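You operate a simulated robot arm through the tools that you are given. There is no shell and no other tool.

You run a simulated two-armed robot. Do the job below in one go: nothing can be reset, and whatever is moved stays where it is left.

TASK
Wipe tub one with the green pad, then roll out its dent.
Fine: put the pad back and swing the rollers back. What is to be rubbed or washed off counts as gone when no trace of it is left.

It is judged by the outcome, as a careful person would: the job done as asked, and still so three seconds after it is handed in. It fails if anything else is knocked over, pushed out of place, dropped, spilled or broken.

THE ROBOT
Two 7-joint arms with two-finger grippers on one trunk that stands fixed in place. Base frame: the origin is at the foot of the trunk, x ahead of it, y to its left, z up. Readings come in m, rad, newtons and seconds.
The left shoulder is at [0.09, 0.216, 1.107], the right one opposite. With the tool pointing down near the work surface each hand reaches from about 0.32 to 0.84 m from the base axis, measured 20 degrees to its own side. Payload 3.18 kg a hand.
Tool frame (each hand has its own): the origin (TCP) lies between the finger pads and is the grasp point; the fingertips stand 0.03 m ahead of it; z points along the fingers, y is the line along which they close. The gripper opens to 0.144 m. The gripper's body begins 0.103 m behind the TCP.
Orientation is told as [roll, pitch, yaw] about the base's x, y, z axes, in that order, counted from this pose: with the fingers straight down and closing along the base's y, the tool's x points along the base's -x, its y along +y and its z along -z.

THE INTERFACE
- The arms move only by the tool nudge_tool. It takes "left_targets", "right_targets" or both (then of equal length, played together; a hand with none holds still); each is a list of rows, each a list of 3 entries, a list of its own where there are three numbers: the turn, a rotation vector about the base's x, y, z in rad, then the shift along the base's x, y, z in m, then the closure in counts, from 0 (fully open) to 255 (shut). In form: [[[wx, wy, wz], [dx, dy, dz], jaw], ...]. A call has 1 to 20 rows; each row shifts and turns the commanded pose from where the row before left it. A row lasts 0.2 s, in which the tool goes at most 0.05 m and 0.15 rad; a call with a longer step from one row to the next is refused whole, and so is a gripper value outside its range. A pose out of reach is approached as far as the arm can. The call stops where the force on the tool passes 60 N (or 10 N more than at its start, if that is more) or the arm is blocked; 0.2 s more then pass. The fingers move at their own pace and stop on an object; they squeeze with about 34 N. The grip force told is the motor's: it shows also when the fingers shut on nothing. Time passes only in rows, and 0.2 s behind the last, so rows that do not move let the fingers close. It gives the time, the measured TCP pose, the force on the tool (base axes), the opening and the grip force at its end, in the units of the frame above (readings bear some noise), with the torque about the TCP (base axes, N m) and any sound that the robot's microphone picked up.
- Cameras (640 x 400 px; columns grow to the right, rows downward): "scene" is now at [0.189, 0.0382, 1.3279]; the picture's right is [0.50, -0.87, 0.00], its down [-0.36, -0.21, -0.91] and it looks along [0.79, 0.45, -0.42] (base axes); focal length 310 px, centre (320, 200). "left" rides on the left gripper at [0.077, -0.016, -0.143] in its tool frame; the picture's right is [0.21, 0.98, 0.00], its down [-0.84, 0.18, -0.51] and it looks along [-0.50, 0.11, 0.86] (tool axes); focal length 218 px, centre (320, 200). "right" rides on the right gripper at [0.076, 0.016, -0.143] in its tool frame; the picture's right is [-0.21, 0.98, 0.00], its down [-0.84, -0.18, -0.51] and it looks along [-0.50, -0.11, 0.86] (tool axes); focal length 218 px, centre (320, 200). There is no depth. A picture from a camera that has moved, and an enlarged one, comes with that camera's place and axes in the base frame and with its lens. The place of the scene camera against the robot may be out by one fixed shift of up to 0.025 m in any direction.
- capture(camera): a new picture of that camera. No time passes.
- slide_trunk(by): slides the trunk up (or, below 0, down) by that many m; the arms and the scene camera ride with it, the base frame stays. It gives what a move gives, with no picture.
- aim_head(pan, tilt): turns the head with the scene camera to pan (to the left, within 1.396 rad either way) and tilt (down, from -0.506 to 1.204), counted from straight ahead of the robot. It gives what a move gives.
- inspect(camera, box): a new picture of the part [left, top, right, bottom] of that camera's present view, enlarged. No time passes.
- hand_in(): hands the job in; it is judged then, once.

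Places have to be worked out from the pictures, the camera data and where the tool is seen. Open the grippers and draw the arms clear of the work before you hand the job in, unless the task says otherwise.

The tools are called after "Request:" as a command line: name --argument value ..., lists and objects as JSON in quotes. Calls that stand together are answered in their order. nudge_tool: Moves the arms, as the interface text tells. Its arguments: {"type":"object","properties":{"left_targets":{"type":"array"},"right_targets":{"type":"array"}},"required":[]} The other tools are called the same way: slide_trunk (by) slides the trunk up or down; aim_head (pan, tilt) turns the head that bears the scene camera; capture (camera) takes a picture; inspect (camera, box) takes an enlarged picture of a part of a camera's view; hand_in () hands the job in.

At the start:

```text
time: 0.0
left_tool_pos: [0.4322, 0.4959, 1.0923]
left_ee_rot: [0.001, 0.001, 0.002]
left_contact_force: [-0.2, -0.9, 0.2]
left_ft_torque: [0.01, 0.03, 0.0]
left_width: 0.144
left_grip_force: 0.0
right_tool_pos: [0.4158, 0.0434, 1.0984]
right_ee_rot: [0.001, 0.001, -0.001]
right_contact_force: [-0.2, 0.5, 0.0]
right_ft_torque: [0.0, 0.01, -0.01]
right_width: 0.144
right_grip_force: 0.0
trunk travel left (down, up): [-0.19, 0.179]
head pan, tilt: [0.522, 0.429]
```

scene: 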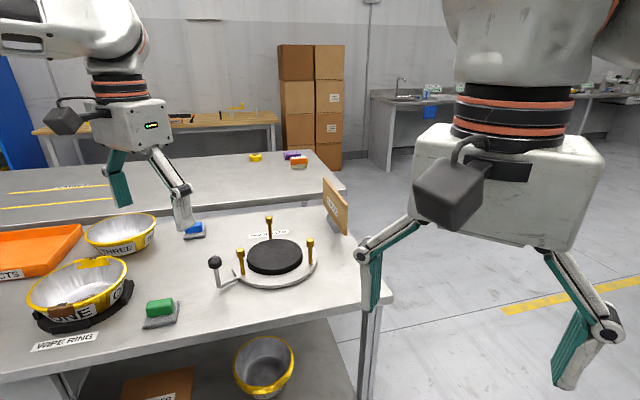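
right: 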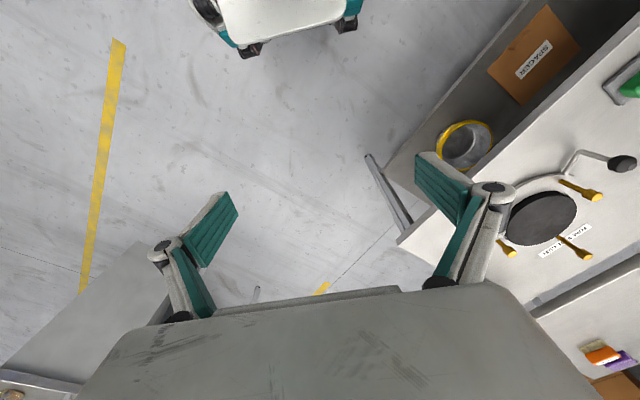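
left: 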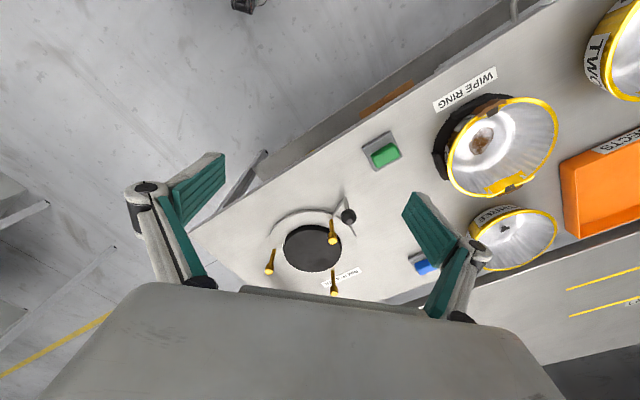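

I start by looking closely at the workbench: tub ONE sits in the wipe ring, the green pad next to it, and the roller station with three gold posts and a swing lever. I take enlarged pictures of these.

Request:
inspect --camera "scene" --box '[0, 200, 200, 360]'

Request:
inspect --camera "scene" --box '[180, 170, 400, 310]'

Request:
inspect --camera "left" --box '[400, 0, 640, 280]'

Request:
inspect --camera "left" --box '[240, 180, 400, 300]'

```text
2.50 times, centred on (100, 280) of scene
camera zoom: at [0.189, 0.0382, 1.3279], right [0.5, -0.87, 0.0], down [-0.36, -0.21, -0.91], along [0.79, 0.45, -0.42], focal length 775 px, centre (870, 0)
```

zoom: 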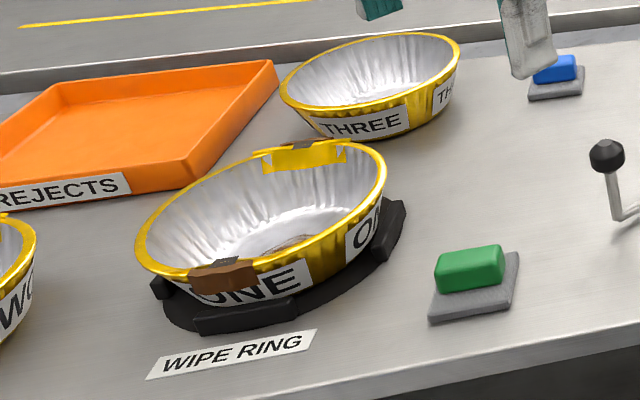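

```text
2.86 times, centred on (290, 240) of scene
camera zoom: at [0.189, 0.0382, 1.3279], right [0.5, -0.87, 0.0], down [-0.36, -0.21, -0.91], along [0.79, 0.45, -0.42], focal length 886 px, centre (406, 86)
```

zoom: 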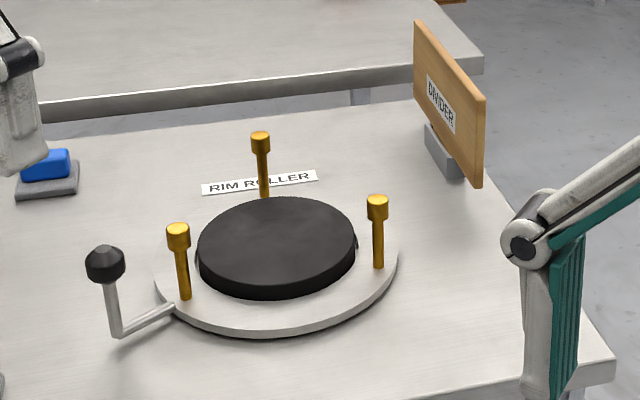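

```text
1.43 times, centred on (520, 140) of left
camera zoom: at [0.3552, 0.4798, 1.2344], right [-0.21, 0.98, 0.0], down [0.84, 0.18, 0.51], along [0.5, 0.11, -0.86], focal length 312 px, centre (34, 286)
```

zoom: 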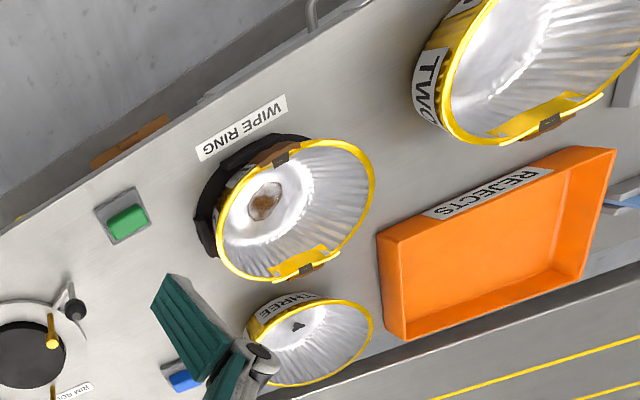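

```text
3.33 times, centred on (320, 240) of left
camera zoom: at [0.3552, 0.4798, 1.2344], right [-0.21, 0.98, 0.0], down [0.84, 0.18, 0.51], along [0.5, 0.11, -0.86], focal length 728 px, centre (320, 67)
```

zoom: 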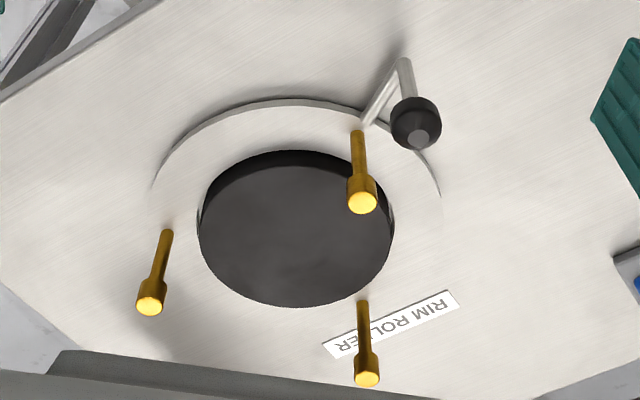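

The two wrist cameras agree on the roller disk at about [0.78, 0.55], its top at z≈0.78; tub ONE's centre is near [0.40, 0.85]. I zoom further to see the stains, the tabs on the rim and the dent.

Request:
inspect --camera "left" --box '[430, 80, 570, 210]'

Request:
inspect --camera "scene" --box '[20, 245, 145, 335]'

Request:
inspect --camera "right" --box '[400, 0, 640, 280]'

Request:
inspect --camera "left" --box '[570, 0, 640, 110]'

```text
3.08 times, centred on (500, 145) of left
camera zoom: at [0.3552, 0.4798, 1.2344], right [-0.21, 0.98, 0.0], down [0.84, 0.18, 0.51], along [0.5, 0.11, -0.86], focal length 672 px, centre (-234, 369)
```

zoom: 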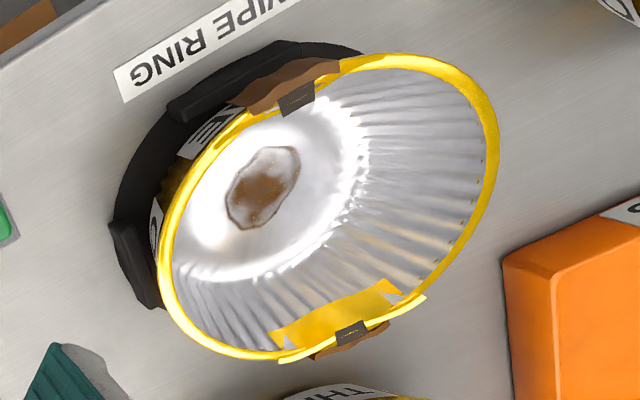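

```text
4.44 times, centred on (82, 290) of scene
camera zoom: at [0.189, 0.0382, 1.3279], right [0.5, -0.87, 0.0], down [-0.36, -0.21, -0.91], along [0.79, 0.45, -0.42], focal length 1378 px, centre (1376, -200)
```

zoom: 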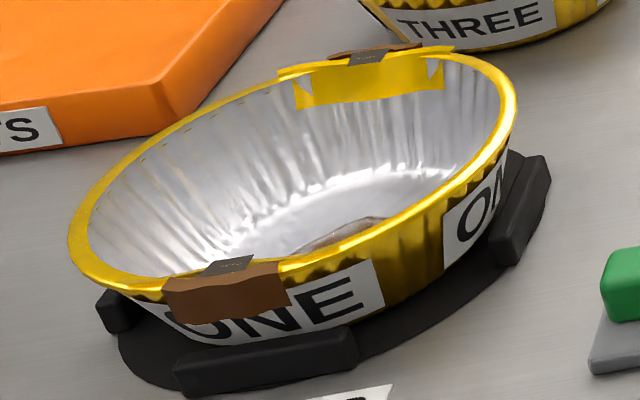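

```text
1.43 times, centred on (520, 140) of right
camera zoom: at [0.3409, 0.0593, 1.2408], right [0.21, 0.98, 0.0], down [0.84, -0.18, 0.51], along [0.5, -0.11, -0.86], focal length 312 px, centre (34, 286)
```

zoom: 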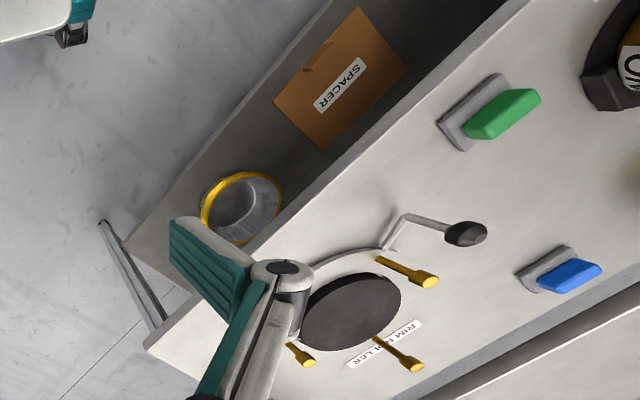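

```text
3.64 times, centred on (605, 55) of left
camera zoom: at [0.3552, 0.4798, 1.2344], right [-0.21, 0.98, 0.0], down [0.84, 0.18, 0.51], along [0.5, 0.11, -0.86], focal length 794 px, centre (-716, 727)
```

zoom: 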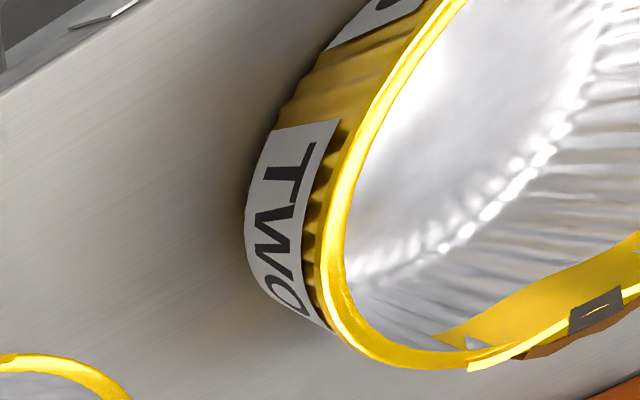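

The stain is a brown patch on the tub's floor, and there are odd brown/yellow pieces on its rim on the near and far side. I move the left hand (high, z≈1.09, clear of everything) towards the tub so its camera looks into it.

Request:
nudge_tool --left_targets '[[[0, 0, 0], [-0.015, 0.045, 0], 0], [[0, 0, 0], [-0.015, 0.045, 0], 0], [[0, 0, 0], [-0.015, 0.045, 0], 0], [[0, 0, 0], [-0.015, 0.045, 0], 0], [[0, 0, 0], [-0.015, 0.045, 0], 0], [[0, 0, 0], [-0.015, 0.045, 0], 0], [[0, 0, 0], [-0.015, 0.045, 0], 0]]'

Request:
capture --camera "left"

Request:
capture --camera "scene"

```text
time: 1.6
left_tool_pos: [0.3285, 0.8172, 1.09]
left_ee_rot: [0.0, 0.001, 0.001]
left_contact_force: [0.0, 0.9, 0.2]
left_ft_torque: [-0.03, 0.01, -0.02]
left_width: 0.1437
left_grip_force: 0.0
right_tool_pos: [0.416, 0.0441, 1.0988]
right_ee_rot: [0.0, 0.002, 0.0]
right_contact_force: [0.0, -0.2, 0.5]
right_ft_torque: [-0.03, 0.02, -0.01]
right_width: 0.1438
right_grip_force: 0.0
trunk travel left (down, up): [-0.19, 0.179]
head pan, tilt: [0.522, 0.429]
```

```text
taken
camera left: at [0.2517, 0.7998, 1.2322], right [-0.21, 0.98, 0.0], down [0.84, 0.18, 0.51], along [0.5, 0.11, -0.86], focal length 218 px, centre (320, 200)
```

left: 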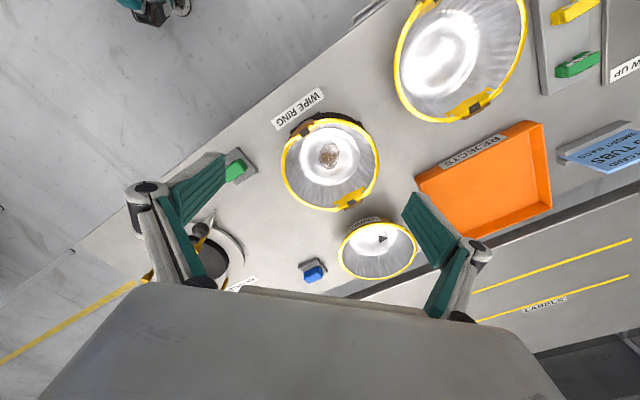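

```text
taken
camera scene: at [0.1891, 0.0392, 1.3278], right [0.5, -0.87, 0.0], down [-0.36, -0.21, -0.91], along [0.79, 0.45, -0.42], focal length 310 px, centre (320, 200)
```

scene: 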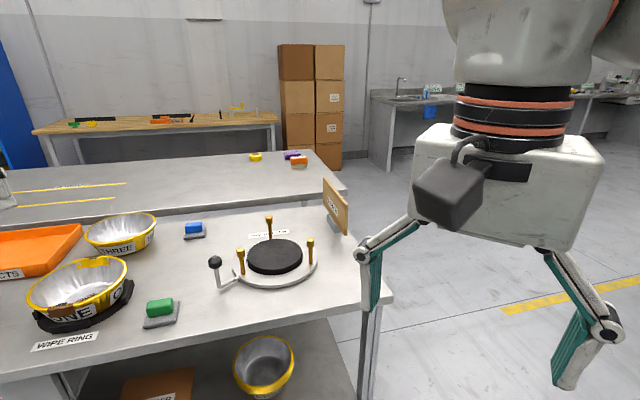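

The tub and more objects further left come into view. I enlarge several parts, including the signs on the left which may bear instructions.

Request:
inspect --camera "left" --box '[265, 100, 395, 220]'

Request:
inspect --camera "left" --box '[500, 0, 640, 200]'

Request:
inspect --camera "left" --box '[380, 0, 540, 130]'

Request:
inspect --camera "left" --box '[150, 140, 330, 300]'

```text
3.33 times, centred on (330, 160) of left
camera zoom: at [0.2517, 0.7998, 1.2322], right [-0.21, 0.98, 0.0], down [0.84, 0.18, 0.51], along [0.5, 0.11, -0.86], focal length 728 px, centre (287, 333)
```

zoom: 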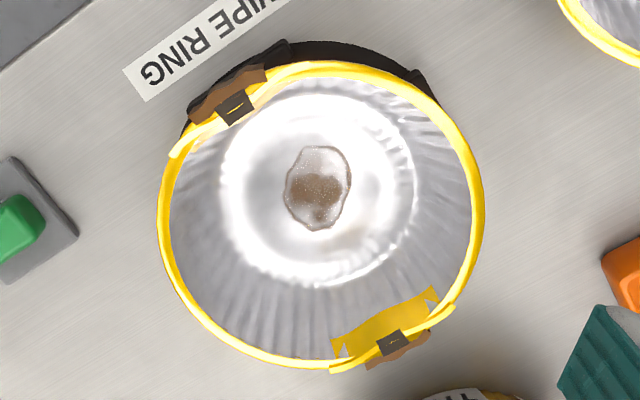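

```text
2.00 times, centred on (570, 100) of left
camera zoom: at [0.2517, 0.7998, 1.2322], right [-0.21, 0.98, 0.0], down [0.84, 0.18, 0.51], along [0.5, 0.11, -0.86], focal length 436 px, centre (-180, 400)
```

zoom: 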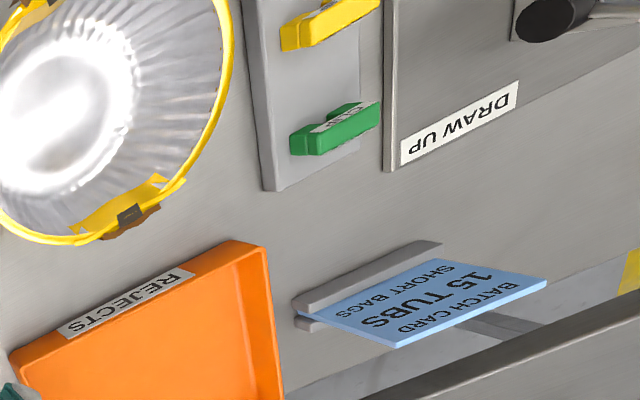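

```text
3.08 times, centred on (460, 65) of left
camera zoom: at [0.2517, 0.7998, 1.2322], right [-0.21, 0.98, 0.0], down [0.84, 0.18, 0.51], along [0.5, 0.11, -0.86], focal length 672 px, centre (-111, 615)
```

zoom: 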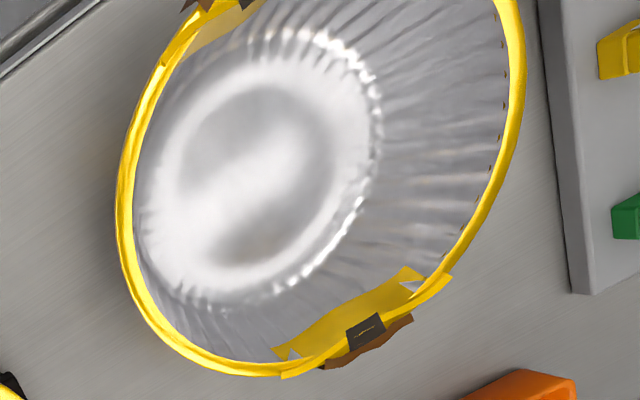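

```text
2.50 times, centred on (240, 220) of left
camera zoom: at [0.2517, 0.7998, 1.2322], right [-0.21, 0.98, 0.0], down [0.84, 0.18, 0.51], along [0.5, 0.11, -0.86], focal length 546 px, centre (520, 150)
```

zoom: 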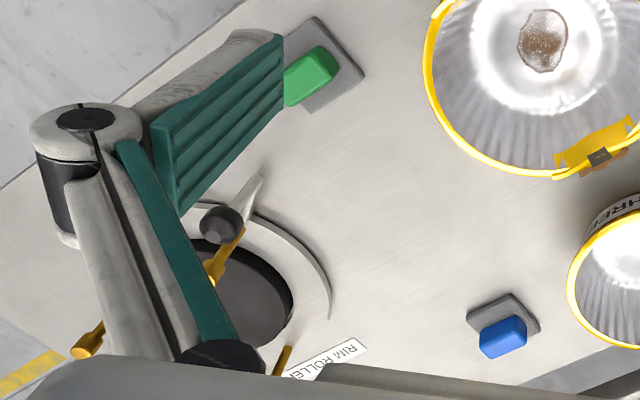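

From the two left views I get tub ONE's rim at z≈0.825, centre ≈[0.417, 0.858], diameter ≈0.18; table top ≈0.748; rollers on a 0.114 m circle round ≈[0.80, 0.555]. Next I bring the left camera closer to the green pad.

Request:
nudge_tool --left_targets '[[[0, 0, 0], [0.006, -0.034, -0.028], 0], [[0, 0, 0], [0.006, -0.034, -0.028], 0], [[0, 0, 0], [0.006, -0.034, -0.028], 0], [[0, 0, 0], [0.006, -0.034, -0.028], 0], [[0, 0, 0], [0.006, -0.034, -0.028], 0]]'

Request:
capture --camera "left"

Request:
inspect --camera "left" --box '[240, 100, 400, 300]'

```text
time: 2.8
left_tool_pos: [0.3566, 0.6393, 0.9496]
left_ee_rot: [0.0, -0.001, 0.002]
left_contact_force: [0.3, 0.2, -0.2]
left_ft_torque: [0.01, 0.01, -0.01]
left_width: 0.1441
left_grip_force: 0.2
right_tool_pos: [0.417, 0.0429, 1.0978]
right_ee_rot: [0.0, 0.001, -0.001]
right_contact_force: [-0.2, -0.3, 0.0]
right_ft_torque: [0.02, 0.02, 0.01]
right_width: 0.1439
right_grip_force: 0.1
trunk travel left (down, up): [-0.19, 0.179]
head pan, tilt: [0.522, 0.429]
```

```text
taken
camera left: at [0.2793, 0.6236, 1.092], right [-0.21, 0.98, 0.0], down [0.84, 0.18, 0.51], along [0.5, 0.11, -0.86], focal length 218 px, centre (320, 200)
```

left: 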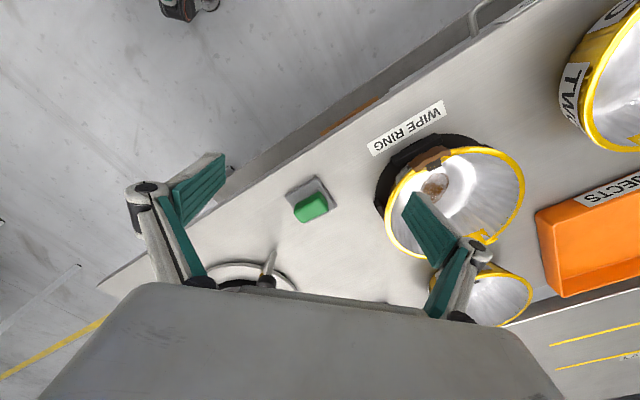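

```text
2.00 times, centred on (320, 200) of left
camera zoom: at [0.2793, 0.6236, 1.092], right [-0.21, 0.98, 0.0], down [0.84, 0.18, 0.51], along [0.5, 0.11, -0.86], focal length 436 px, centre (320, 200)
```

zoom: 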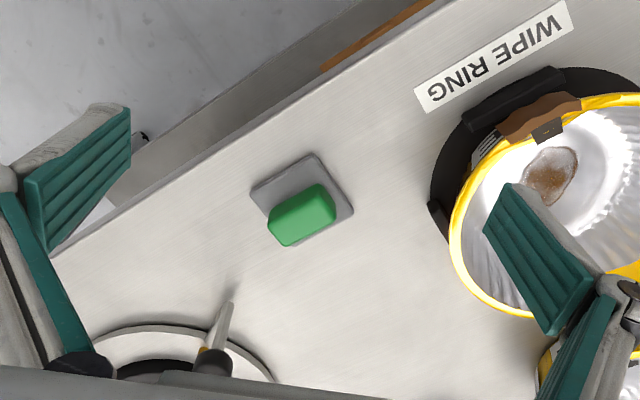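

The green pad sits on a 0.066 m square rest centred ≈[0.477, 0.651], turned 45° like the rest of the bench; its top is ≈0.783. I now look at the roller station from nearer above before deciding how the lever must be swung.

Request:
nudge_tool --left_targets '[[[0, 0, 0], [0.032, -0.02, 0.012], 0], [[0, 0, 0], [0.032, -0.02, 0.012], 0], [[0, 0, 0], [0.032, -0.02, 0.012], 0], [[0, 0, 0], [0.032, -0.02, 0.012], 0], [[0, 0, 0], [0.032, -0.02, 0.012], 0], [[0, 0, 0], [0.032, -0.02, 0.012], 0]]'

Request:
capture --camera "left"

Request:
inspect --camera "left" --box '[220, 130, 420, 290]'

Request:
inspect --camera "scene" --box '[200, 205, 340, 300]'

Request:
inspect --camera "scene" --box '[0, 200, 170, 340]'

```text
time: 4.2
left_tool_pos: [0.5518, 0.5204, 1.0243]
left_ee_rot: [-0.002, 0.002, 0.002]
left_contact_force: [0.4, 0.5, 0.1]
left_ft_torque: [0.0, 0.02, 0.0]
left_width: 0.1443
left_grip_force: 0.0
right_tool_pos: [0.4163, 0.0422, 1.0972]
right_ee_rot: [0.0, 0.001, -0.001]
right_contact_force: [0.0, 0.1, -0.7]
right_ft_torque: [0.05, 0.01, 0.0]
right_width: 0.144
right_grip_force: 0.0
trunk travel left (down, up): [-0.19, 0.179]
head pan, tilt: [0.522, 0.429]
```

```text
taken
camera left: at [0.4747, 0.5044, 1.1678], right [-0.21, 0.98, 0.0], down [0.84, 0.18, 0.51], along [0.5, 0.11, -0.86], focal length 218 px, centre (320, 200)
```

left: 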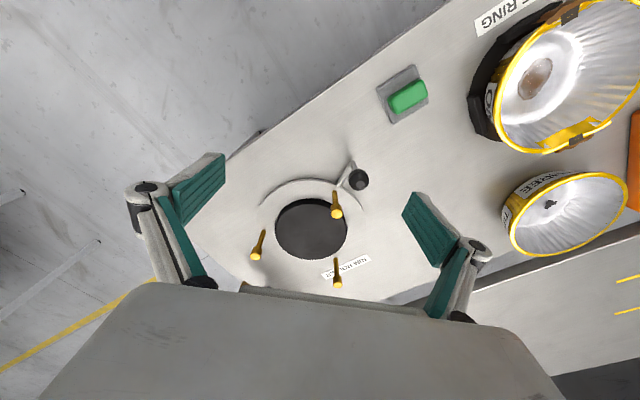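

```text
2.50 times, centred on (320, 210) of left
camera zoom: at [0.4747, 0.5044, 1.1678], right [-0.21, 0.98, 0.0], down [0.84, 0.18, 0.51], along [0.5, 0.11, -0.86], focal length 546 px, centre (320, 175)
```

zoom: 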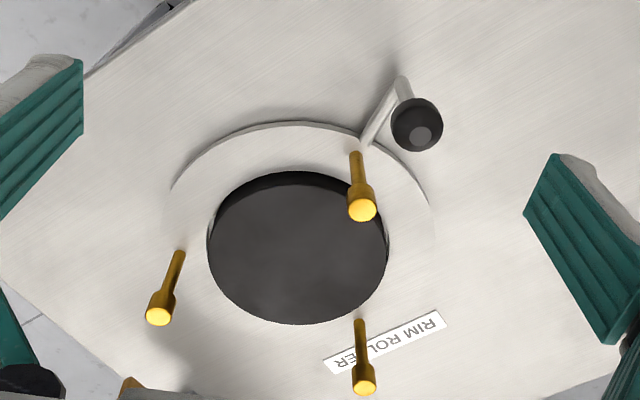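

```text
4.21 times, centred on (270, 252) of scene
camera zoom: at [0.1896, 0.0378, 1.3277], right [0.5, -0.87, 0.0], down [-0.36, -0.21, -0.91], along [0.79, 0.45, -0.42], focal length 1306 px, centre (530, -21)
```

zoom: 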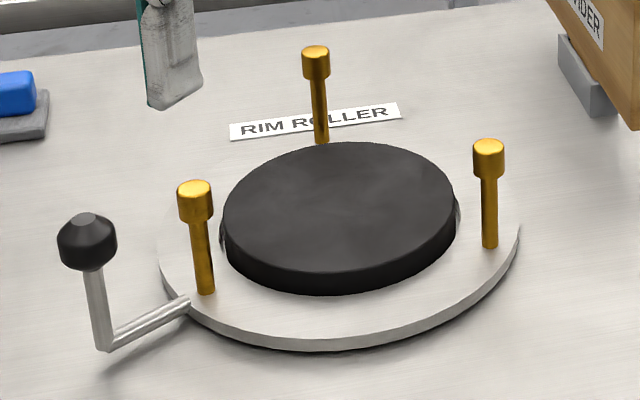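

```text
2.86 times, centred on (85, 270) of scene
camera zoom: at [0.1896, 0.0378, 1.3277], right [0.5, -0.87, 0.0], down [-0.36, -0.21, -0.91], along [0.79, 0.45, -0.42], focal length 886 px, centre (991, 0)
```

zoom: 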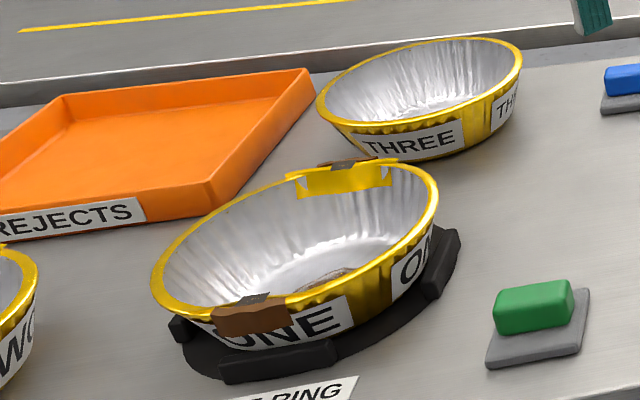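

The rollers and lever sit on one ring that turns round the fixed black disk, so the lever is swung round to run the rollers along the rim. I now go back to look at tub ONE from the near side to find the dent, turning the wrist so the camera faces it.

Request:
nudge_tool --left_targets '[[[0, 0, 0.148], [-0.026, 0.022, -0.004], 0], [[0, 0, 0.148], [-0.026, 0.022, -0.004], 0], [[0, 0, 0.148], [-0.026, 0.022, -0.004], 0], [[0, 0, 0.148], [-0.026, 0.022, -0.004], 0], [[0, 0, 0.148], [-0.026, 0.022, -0.004], 0], [[0, 0, 0.148], [-0.026, 0.022, -0.004], 0], [[0, 0, 0.148], [-0.026, 0.022, -0.004], 0]]'

Request:
capture --camera "left"

Request:
inspect --camera "left" --box '[240, 60, 440, 240]'

```text
time: 5.8
left_tool_pos: [0.3683, 0.6752, 0.9976]
left_ee_rot: [0.002, 0.0, 1.038]
left_contact_force: [0.6, 0.5, -0.4]
left_ft_torque: [-0.02, -0.04, -0.02]
left_width: 0.1437
left_grip_force: 0.0
right_tool_pos: [0.4175, 0.043, 1.098]
right_ee_rot: [0.001, 0.0, 0.0]
right_contact_force: [0.3, -1.0, 0.3]
right_ft_torque: [0.02, -0.01, -0.02]
right_width: 0.1439
right_grip_force: 0.1
trunk travel left (down, up): [-0.19, 0.179]
head pan, tilt: [0.522, 0.429]
```

```text
taken
camera left: at [0.3417, 0.6015, 1.1389], right [-0.95, 0.32, 0.0], down [0.27, 0.82, 0.51], along [0.16, 0.48, -0.86], focal length 218 px, centre (320, 200)
```

left: 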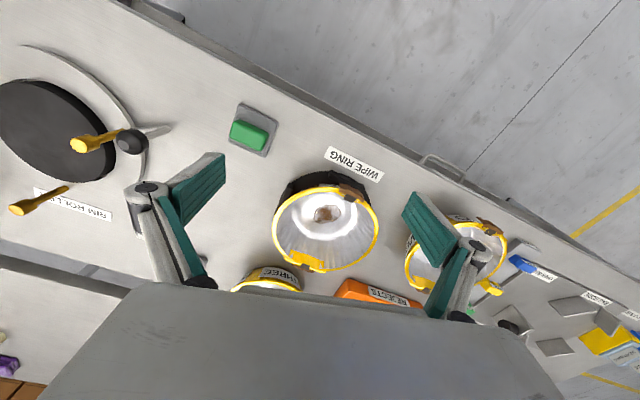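

```text
2.22 times, centred on (340, 150) of left
camera zoom: at [0.3417, 0.6015, 1.1389], right [-0.95, 0.32, 0.0], down [0.27, 0.82, 0.51], along [0.16, 0.48, -0.86], focal length 485 px, centre (276, 311)
```

zoom: 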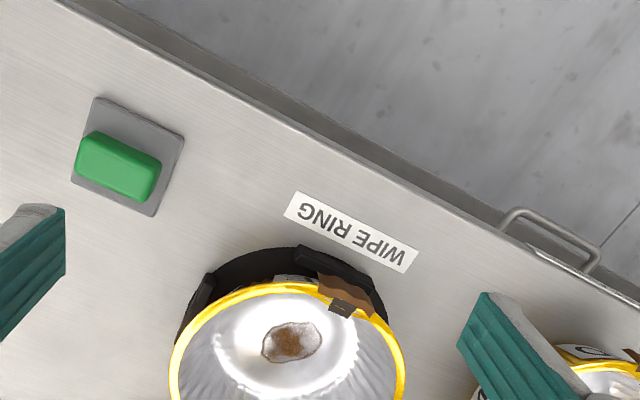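

I zoom in on tub ONE from this angle.

Request:
inspect --camera "left" --box '[255, 165, 395, 285]'

Request:
inspect --camera "left" --box '[215, 90, 295, 165]'

```text
3.33 times, centred on (325, 225) of left
camera zoom: at [0.3417, 0.6015, 1.1389], right [-0.95, 0.32, 0.0], down [0.27, 0.82, 0.51], along [0.16, 0.48, -0.86], focal length 728 px, centre (303, 117)
```

zoom: 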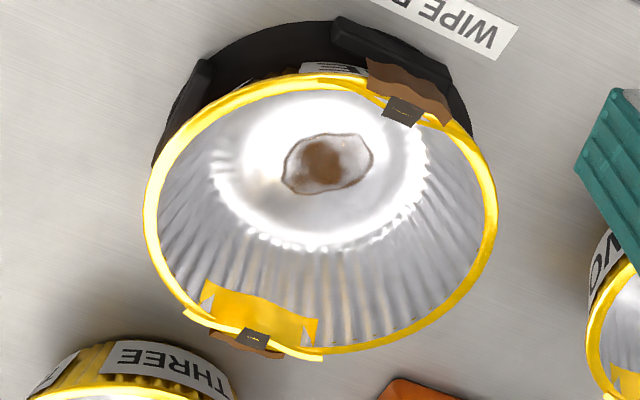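

```text
5.33 times, centred on (255, 128) of left
camera zoom: at [0.3417, 0.6015, 1.1389], right [-0.95, 0.32, 0.0], down [0.27, 0.82, 0.51], along [0.16, 0.48, -0.86], focal length 1164 px, centre (667, 587)
```

zoom: 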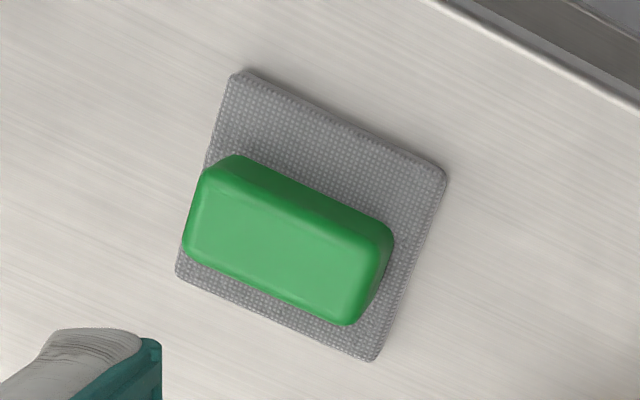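

The green block is a handle on a grey woven scrub pad (≈0.07 m square), centre ≈[0.478, 0.649], handle about 0.06 × 0.03 along the bench. I move above it with yaw +45° so the fingers will close on the handle's ends, and check from there.

Request:
nudge_tool --left_targets '[[[0, 0, -0.126], [0.0275, -0.0065, -0.035], 0], [[0, 0, -0.127], [0.0275, -0.0065, -0.035], 0], [[0, 0, 0], [0.0275, -0.0065, -0.035], 0], [[0, 0, 0], [0.0275, -0.0065, -0.035], 0]]'

Request:
capture --camera "left"

Request:
inspect --camera "left" --box '[240, 130, 400, 250]'

Request:
inspect --camera "scene" --box '[90, 240, 240, 340]'

```text
time: 6.8
left_tool_pos: [0.4749, 0.6506, 0.8553]
left_ee_rot: [0.003, 0.001, 0.785]
left_contact_force: [-0.8, 0.4, -0.3]
left_ft_torque: [0.01, 0.07, 0.0]
left_width: 0.1441
left_grip_force: 0.0
right_tool_pos: [0.4182, 0.0438, 1.0962]
right_ee_rot: [0.0, 0.003, -0.001]
right_contact_force: [-0.1, -0.8, 0.8]
right_ft_torque: [-0.03, 0.03, -0.01]
right_width: 0.1441
right_grip_force: 0.1
trunk travel left (down, up): [-0.19, 0.179]
head pan, tilt: [0.522, 0.429]
```

```text
taken
camera left: at [0.4316, 0.5848, 0.9975], right [-0.84, 0.55, 0.0], down [0.47, 0.72, 0.51], along [0.28, 0.43, -0.86], focal length 218 px, centre (320, 200)
```

left: 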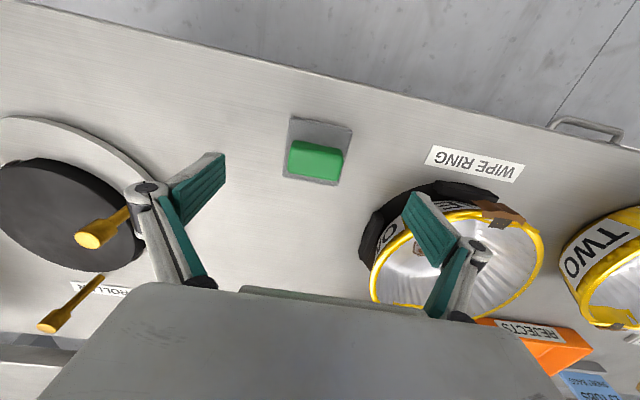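

```text
3.33 times, centred on (320, 190) of left
camera zoom: at [0.4316, 0.5848, 0.9975], right [-0.84, 0.55, 0.0], down [0.47, 0.72, 0.51], along [0.28, 0.43, -0.86], focal length 728 px, centre (320, 233)
```

zoom: 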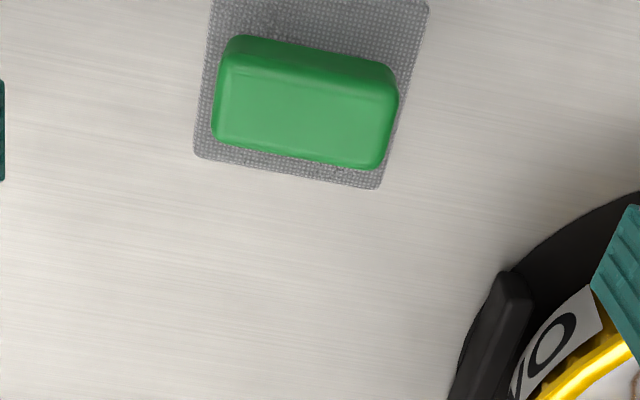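

```text
4.00 times, centred on (165, 290) of scene
camera zoom: at [0.19, 0.0388, 1.3275], right [0.5, -0.87, 0.0], down [-0.36, -0.21, -0.91], along [0.79, 0.45, -0.42], focal length 1240 px, centre (940, -160)
```

zoom: 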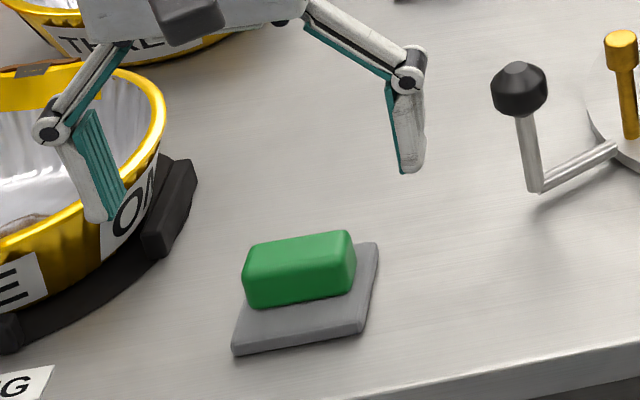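

The handle's top centre reads ≈[0.482, 0.652], aligned with yaw 45°. I shift 7 mm in x and lower so the fingertips come to z≈0.767, just above the grey pad, then check before closing.

Request:
nudge_tool --left_targets '[[[0, 0, 0], [0.007, 0.001, -0.018], 0], [[0, 0, 0], [0, 0, -0.02], 0], [[0, 0, 0], [0, 0, -0.02], 0]]'

Request:
capture --camera "left"

Request:
inspect --camera "scene" --box '[90, 240, 240, 340]'

```text
time: 7.6
left_tool_pos: [0.4848, 0.6489, 0.7977]
left_ee_rot: [0.001, 0.0, 0.786]
left_contact_force: [-0.5, 0.0, -1.2]
left_ft_torque: [-0.01, 0.04, 0.01]
left_width: 0.1439
left_grip_force: 0.0
right_tool_pos: [0.4177, 0.0432, 1.0966]
right_ee_rot: [-0.001, 0.001, 0.0]
right_contact_force: [0.3, 0.1, -0.6]
right_ft_torque: [-0.01, 0.01, -0.03]
right_width: 0.1441
right_grip_force: 0.0
trunk travel left (down, up): [-0.19, 0.179]
head pan, tilt: [0.522, 0.429]
```

```text
taken
camera left: at [0.441, 0.5841, 0.9396], right [-0.84, 0.54, 0.0], down [0.47, 0.72, 0.51], along [0.28, 0.43, -0.86], focal length 218 px, centre (320, 200)
```

left: 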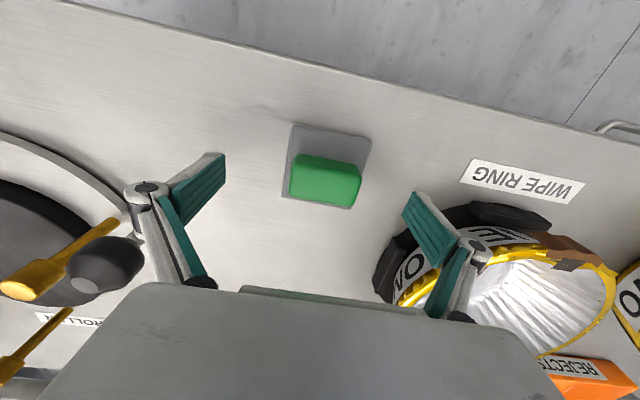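

```text
4.00 times, centred on (165, 290) of scene
camera zoom: at [0.1897, 0.0387, 1.3277], right [0.5, -0.87, 0.0], down [-0.36, -0.21, -0.91], along [0.79, 0.45, -0.42], focal length 1240 px, centre (940, -160)
```

zoom: 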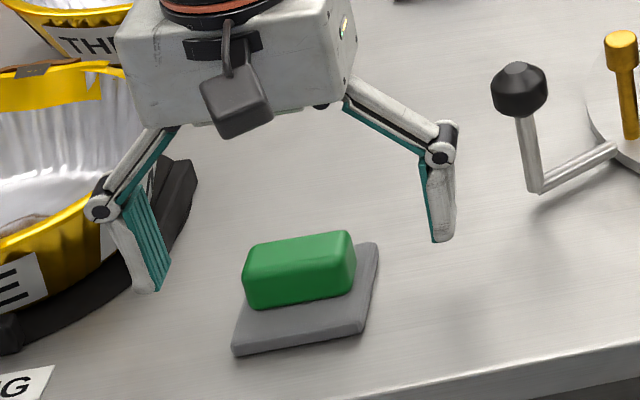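

The fingertips straddle the handle, about 4 mm off along the closing axis. I correct by (-0.003, 0.002), go down 4 mm more and close.

Request:
nudge_tool --left_targets '[[[0, 0, 0], [-0.003, 0.002, -0.004], 0], [[0, 0, 0], [0, 0, 0], 130], [[0, 0, 0], [0, 0, 0], 255], [[0, 0, 0], [0, 0, 0], 255], [[0, 0, 0], [0, 0, 0], 255]]'

Request:
capture --camera "left"

Request:
inspect --camera "scene" --box '[90, 240, 240, 340]'

```text
time: 8.8
left_tool_pos: [0.4811, 0.6507, 0.794]
left_ee_rot: [0.001, -0.003, 0.784]
left_contact_force: [0.2, 0.0, 0.6]
left_ft_torque: [0.06, 0.02, -0.01]
left_width: 0.055
left_grip_force: 33.5
right_tool_pos: [0.4175, 0.0441, 1.0979]
right_ee_rot: [0.0, 0.001, 0.0]
right_contact_force: [0.3, -0.3, -0.1]
right_ft_torque: [0.0, -0.01, 0.03]
right_width: 0.1441
right_grip_force: 0.1
trunk travel left (down, up): [-0.19, 0.179]
head pan, tilt: [0.522, 0.429]
```

```text
taken
camera left: at [0.4378, 0.5852, 0.9367], right [-0.84, 0.55, 0.0], down [0.47, 0.72, 0.51], along [0.28, 0.43, -0.86], focal length 218 px, centre (320, 200)
```

left: 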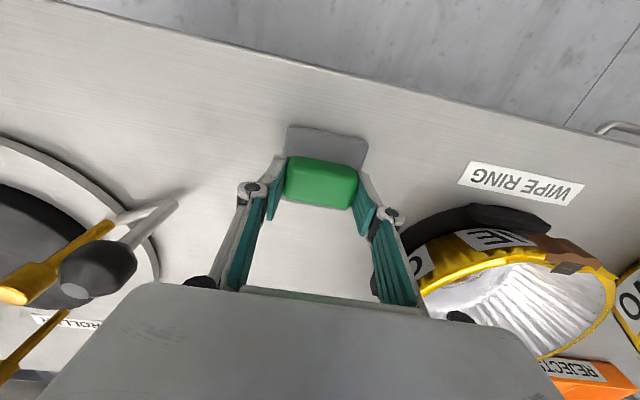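

```text
4.00 times, centred on (165, 290) of scene
camera zoom: at [0.1889, 0.0382, 1.3279], right [0.5, -0.87, 0.0], down [-0.36, -0.21, -0.91], along [0.79, 0.45, -0.42], focal length 1240 px, centre (940, -160)
```

zoom: 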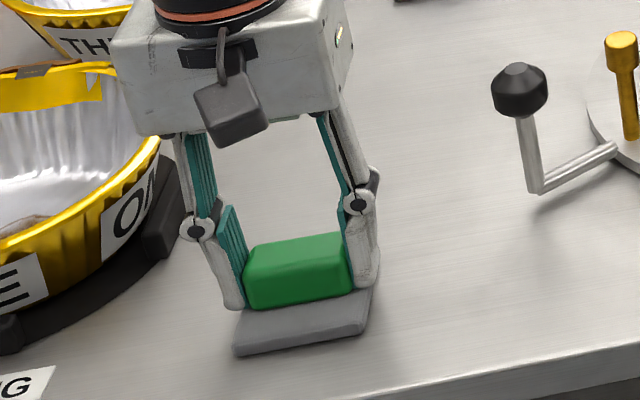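

The handle is held (0.055 m wide, 33.5 N) at TCP [0.481, 0.651, 0.794]. I note that pose for putting it back, and lift it straight up to see whether the grey part comes along.

Request:
nudge_tool --left_targets '[[[0, 0, 0], [0, 0, 0.02], 255], [[0, 0, 0], [0, 0, 0.04], 255], [[0, 0, 0], [0, 0, 0.045], 255], [[0, 0, 0], [0, 0, 0.045], 255]]'

Request:
capture --camera "left"

Request:
inspect --camera "scene" --box '[60, 200, 240, 340]'

```text
time: 9.8
left_tool_pos: [0.4799, 0.6496, 0.9424]
left_ee_rot: [0.001, -0.002, 0.783]
left_contact_force: [-0.1, -1.5, -0.5]
left_ft_torque: [0.0, 0.01, -0.05]
left_width: 0.0549
left_grip_force: 33.3
right_tool_pos: [0.4164, 0.0422, 1.0974]
right_ee_rot: [0.001, 0.0, 0.0]
right_contact_force: [0.1, 0.6, 0.1]
right_ft_torque: [0.02, -0.04, 0.02]
right_width: 0.1441
right_grip_force: 0.1
trunk travel left (down, up): [-0.19, 0.179]
head pan, tilt: [0.522, 0.429]
```

```text
taken
camera left: at [0.4368, 0.5852, 1.0859], right [-0.84, 0.55, 0.0], down [0.47, 0.72, 0.51], along [0.28, 0.43, -0.86], focal length 218 px, centre (320, 200)
```

left: 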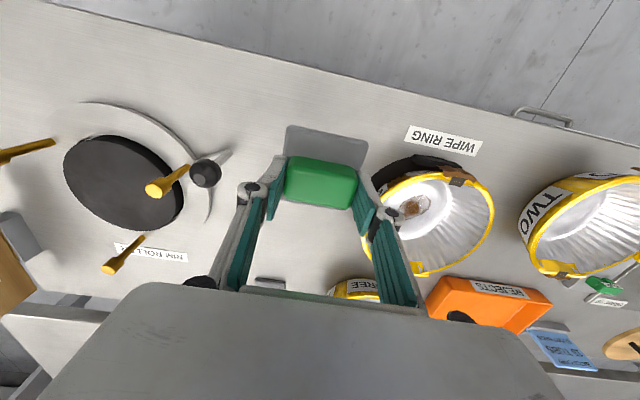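

```text
2.86 times, centred on (150, 270) of scene
camera zoom: at [0.1882, 0.0375, 1.3282], right [0.5, -0.87, 0.0], down [-0.36, -0.21, -0.91], along [0.79, 0.45, -0.42], focal length 886 px, centre (806, 0)
```

zoom: 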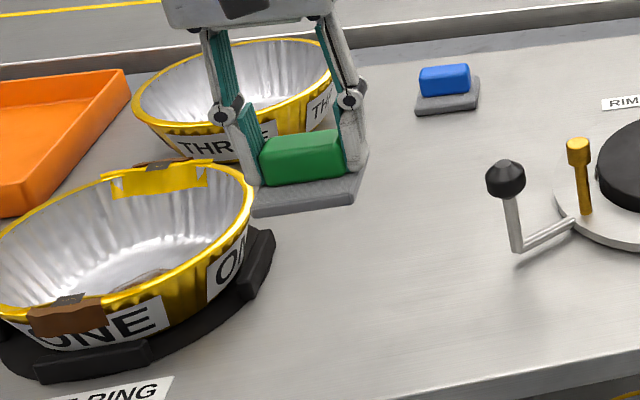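

The grey scrub pad lifts with the handle. Its underside is ≈0.046 m below the TCP. Now I carry it at height over the stain, ≈[0.410, 0.854].

Request:
nudge_tool --left_targets '[[[0, 0, 0], [-0.014, 0.041, 0], 255], [[0, 0, 0], [-0.014, 0.041, 0], 255], [[0, 0, 0], [-0.014, 0.041, 0], 255], [[0, 0, 0], [-0.014, 0.041, 0], 255], [[0, 0, 0], [-0.014, 0.04, 0], 255]]'

Request:
capture --camera "left"

Request:
capture --camera "scene"

```text
time: 11.0
left_tool_pos: [0.4108, 0.8554, 0.9437]
left_ee_rot: [-0.003, 0.002, 0.783]
left_contact_force: [-0.8, -0.5, -0.4]
left_ft_torque: [-0.02, 0.0, -0.01]
left_width: 0.0553
left_grip_force: 33.3
right_tool_pos: [0.4166, 0.0435, 1.0972]
right_ee_rot: [0.0, 0.002, -0.001]
right_contact_force: [0.3, 0.3, -0.2]
right_ft_torque: [-0.01, -0.03, -0.02]
right_width: 0.144
right_grip_force: 0.0
trunk travel left (down, up): [-0.19, 0.179]
head pan, tilt: [0.522, 0.429]
```

```text
taken
camera left: at [0.3666, 0.7906, 1.0871], right [-0.84, 0.55, 0.0], down [0.47, 0.72, 0.51], along [0.28, 0.42, -0.86], focal length 218 px, centre (320, 200)
```

left: 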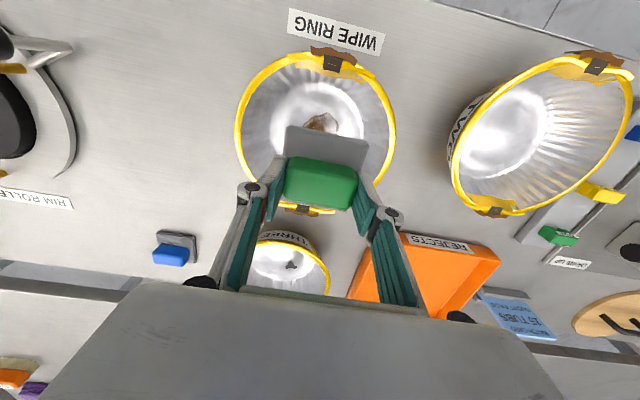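

```text
taken
camera scene: at [0.1891, 0.0387, 1.3278], right [0.5, -0.87, 0.0], down [-0.36, -0.21, -0.91], along [0.79, 0.45, -0.42], focal length 310 px, centre (320, 200)
```

scene: 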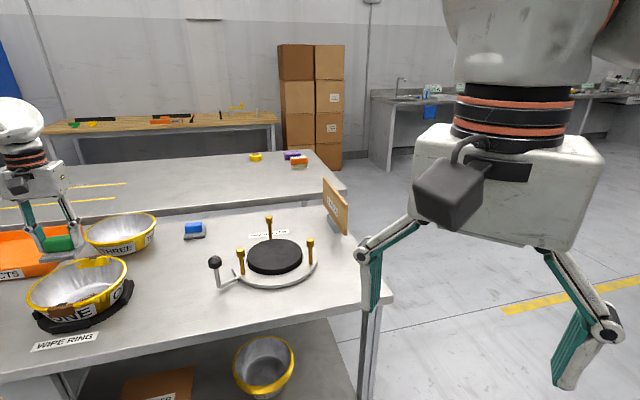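

The arm reaches this spot with the tool straight down; tub centre re-measured ≈[0.416, 0.856]. I lower the pad into the tub to just above its floor and check.

Request:
nudge_tool --left_targets '[[[0, 0, 0], [0, 0, -0.038], 255], [[0, 0, 0], [0, 0, -0.038], 255], [[0, 0, 0], [0, 0, -0.034], 255]]'

Request:
capture --camera "left"

Request:
inspect --camera "scene" --box '[0, 200, 170, 340]'

```text
time: 11.8
left_tool_pos: [0.4116, 0.8547, 0.8351]
left_ee_rot: [0.001, 0.0, 0.786]
left_contact_force: [-0.3, 0.2, -1.6]
left_ft_torque: [-0.05, 0.03, -0.01]
left_width: 0.0548
left_grip_force: 34.2
right_tool_pos: [0.4171, 0.0438, 1.0971]
right_ee_rot: [0.0, 0.004, 0.0]
right_contact_force: [0.5, -0.8, -0.6]
right_ft_torque: [-0.01, 0.02, 0.01]
right_width: 0.1439
right_grip_force: 0.0
trunk travel left (down, up): [-0.19, 0.179]
head pan, tilt: [0.522, 0.429]
```

```text
taken
camera left: at [0.3683, 0.7898, 0.977], right [-0.84, 0.55, 0.0], down [0.47, 0.72, 0.51], along [0.28, 0.43, -0.86], focal length 218 px, centre (320, 200)
```

left: 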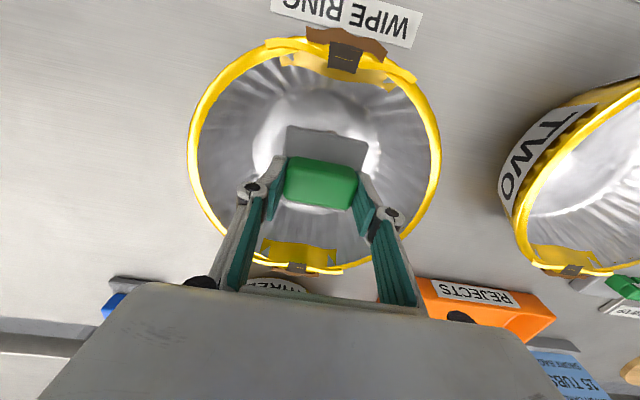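

```text
2.86 times, centred on (85, 270) of scene
camera zoom: at [0.1896, 0.0391, 1.3277], right [0.5, -0.87, 0.0], down [-0.36, -0.21, -0.91], along [0.79, 0.45, -0.42], focal length 886 px, centre (991, 0)
```

zoom: 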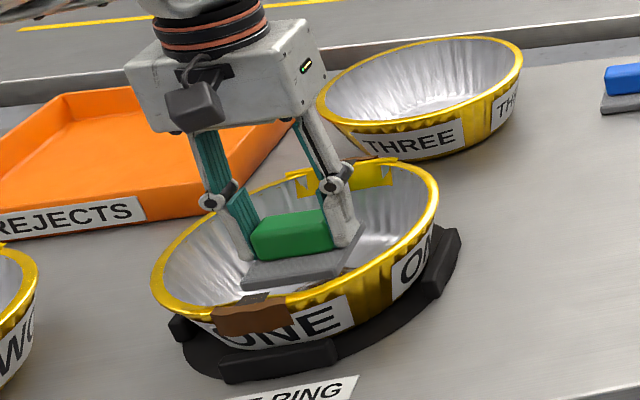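

The pad is inside the tub, clear of the walls. I go down in small steps feeling for the floor.

Request:
nudge_tool --left_targets '[[[0, 0, 0], [0, 0, -0.006], 255], [[0, 0, 0], [0, 0, -0.006], 255], [[0, 0, 0], [0, 0, -0.005], 255], [[0, 0, 0], [0, 0, -0.004], 255]]'

```text
time: 12.8
left_tool_pos: [0.4119, 0.8538, 0.8144]
left_ee_rot: [0.0, 0.002, 0.784]
left_contact_force: [0.0, -0.9, -0.4]
left_ft_torque: [0.01, 0.0, 0.0]
left_width: 0.0551
left_grip_force: 33.8
right_tool_pos: [0.4161, 0.0432, 1.0971]
right_ee_rot: [0.0, 0.003, 0.001]
right_contact_force: [-0.4, 0.5, 1.0]
right_ft_torque: [0.03, -0.03, 0.0]
right_width: 0.1438
right_grip_force: 0.1
trunk travel left (down, up): [-0.19, 0.179]
head pan, tilt: [0.522, 0.429]
```

No contact yet at TCP z=0.814. I continue down in finer steps.

Request:
nudge_tool --left_targets '[[[0, 0, 0], [0, 0, -0.003], 255], [[0, 0, 0], [0, 0, -0.003], 255], [[0, 0, 0], [0, 0, -0.002], 255]]'

```text
time: 13.6
left_tool_pos: [0.4137, 0.8539, 0.8065]
left_ee_rot: [-0.001, 0.001, 0.786]
left_contact_force: [0.3, 0.3, -0.1]
left_ft_torque: [-0.01, -0.01, 0.01]
left_width: 0.0549
left_grip_force: 34.3
right_tool_pos: [0.4167, 0.0436, 1.099]
right_ee_rot: [0.001, 0.001, 0.0]
right_contact_force: [-0.5, 0.0, -0.3]
right_ft_torque: [0.0, 0.02, -0.01]
right_width: 0.1442
right_grip_force: 0.1
trunk travel left (down, up): [-0.19, 0.179]
head pan, tilt: [0.522, 0.429]
```

Still no contact at 0.8065. I go on with 2 mm steps.

Request:
nudge_tool --left_targets '[[[0, 0, 0], [0, 0, -0.002], 255], [[0, 0, 0], [0, 0, -0.002], 255]]'

```text
time: 14.2
left_tool_pos: [0.4113, 0.855, 0.8013]
left_ee_rot: [0.001, -0.001, 0.783]
left_contact_force: [0.8, -0.2, -0.4]
left_ft_torque: [0.01, 0.0, -0.02]
left_width: 0.0549
left_grip_force: 33.9
right_tool_pos: [0.4159, 0.043, 1.0959]
right_ee_rot: [0.003, 0.002, 0.0]
right_contact_force: [0.2, 0.5, -0.4]
right_ft_torque: [-0.01, -0.01, -0.02]
right_width: 0.144
right_grip_force: 0.0
trunk travel left (down, up): [-0.19, 0.179]
head pan, tilt: [0.522, 0.429]
```

No contact at 0.8013 (pad underside ≈0.755). Two more 2 mm steps.

Request:
nudge_tool --left_targets '[[[0, 0, 0], [0, 0, -0.002], 255], [[0, 0, 0], [0, 0, -0.001], 255]]'

```text
time: 14.8
left_tool_pos: [0.4119, 0.8552, 0.7985]
left_ee_rot: [-0.001, -0.001, 0.784]
left_contact_force: [0.1, -0.5, 1.4]
left_ft_torque: [-0.04, 0.01, 0.0]
left_width: 0.0552
left_grip_force: 33.8
right_tool_pos: [0.4164, 0.043, 1.0983]
right_ee_rot: [0.002, 0.002, -0.001]
right_contact_force: [-0.3, -0.3, 0.2]
right_ft_torque: [-0.02, -0.01, 0.02]
right_width: 0.1438
right_grip_force: 0.1
trunk travel left (down, up): [-0.19, 0.179]
head pan, tilt: [0.522, 0.429]
```

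A first hint of contact (1.4 N). I press 2 mm further and read the force.

Request:
nudge_tool --left_targets '[[[0, 0, 0], [0, 0, -0.002], 255]]'

```text
time: 15.2
left_tool_pos: [0.4112, 0.854, 0.7976]
left_ee_rot: [0.0, -0.005, 0.783]
left_contact_force: [-2.9, 1.2, 11.0]
left_ft_torque: [-0.01, 0.16, 0.02]
left_width: 0.0548
left_grip_force: 34.2
right_tool_pos: [0.4165, 0.0423, 1.0979]
right_ee_rot: [0.004, -0.001, 0.001]
right_contact_force: [0.0, -0.3, 0.7]
right_ft_torque: [0.0, -0.03, 0.01]
right_width: 0.144
right_grip_force: 0.0
trunk travel left (down, up): [-0.19, 0.179]
head pan, tilt: [0.522, 0.429]
```

Floor contact with 11 N. I now rub with diagonal strokes of ±14 mm over the stain.

Request:
nudge_tool --left_targets '[[[0, 0, 0], [0.008, 0.008, 0], 255], [[0, 0, 0], [-0.008, -0.008, 0], 255], [[0, 0, 0], [-0.01, -0.01, 0], 255], [[0, 0, 0], [0.01, 0.01, 0], 255], [[0, 0, 0], [-0.009, 0.009, 0], 255], [[0, 0, 0], [0.009, -0.009, 0], 255], [[0, 0, 0], [0.009, -0.009, 0], 255], [[0, 0, 0], [-0.009, 0.009, 0], 255]]'

Request:
capture --camera "left"

Request:
inspect --camera "scene" --box '[0, 200, 170, 340]'

```text
time: 17.0
left_tool_pos: [0.4137, 0.8567, 0.7973]
left_ee_rot: [-0.003, -0.003, 0.781]
left_contact_force: [3.6, -1.9, 9.1]
left_ft_torque: [-0.1, -0.04, 0.05]
left_width: 0.0549
left_grip_force: 33.9
right_tool_pos: [0.4175, 0.0424, 1.0975]
right_ee_rot: [0.001, 0.0, 0.0]
right_contact_force: [0.6, -0.1, 0.6]
right_ft_torque: [0.04, -0.01, -0.01]
right_width: 0.1439
right_grip_force: 0.1
trunk travel left (down, up): [-0.19, 0.179]
head pan, tilt: [0.522, 0.429]
```

```text
taken
camera left: at [0.3694, 0.7904, 0.9398], right [-0.84, 0.54, 0.0], down [0.47, 0.72, 0.51], along [0.28, 0.43, -0.86], focal length 218 px, centre (320, 200)
```

left: 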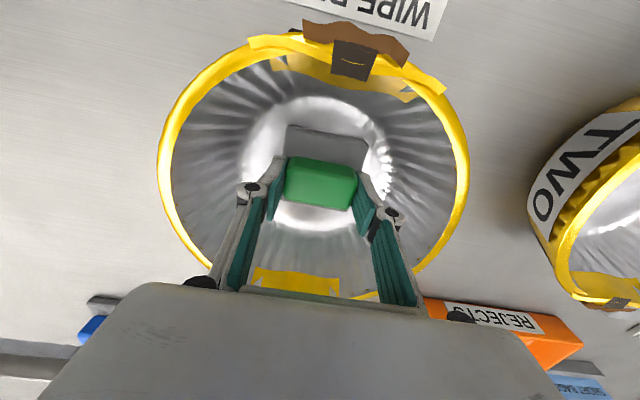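

```text
2.86 times, centred on (85, 270) of scene
camera zoom: at [0.1885, 0.0371, 1.3281], right [0.5, -0.87, 0.0], down [-0.36, -0.21, -0.91], along [0.79, 0.45, -0.42], focal length 886 px, centre (991, 0)
```

zoom: 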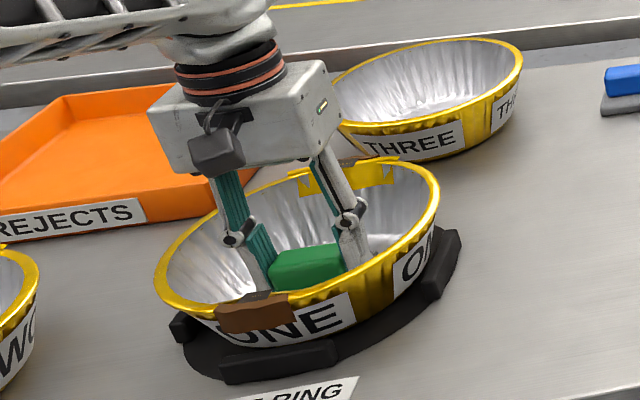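

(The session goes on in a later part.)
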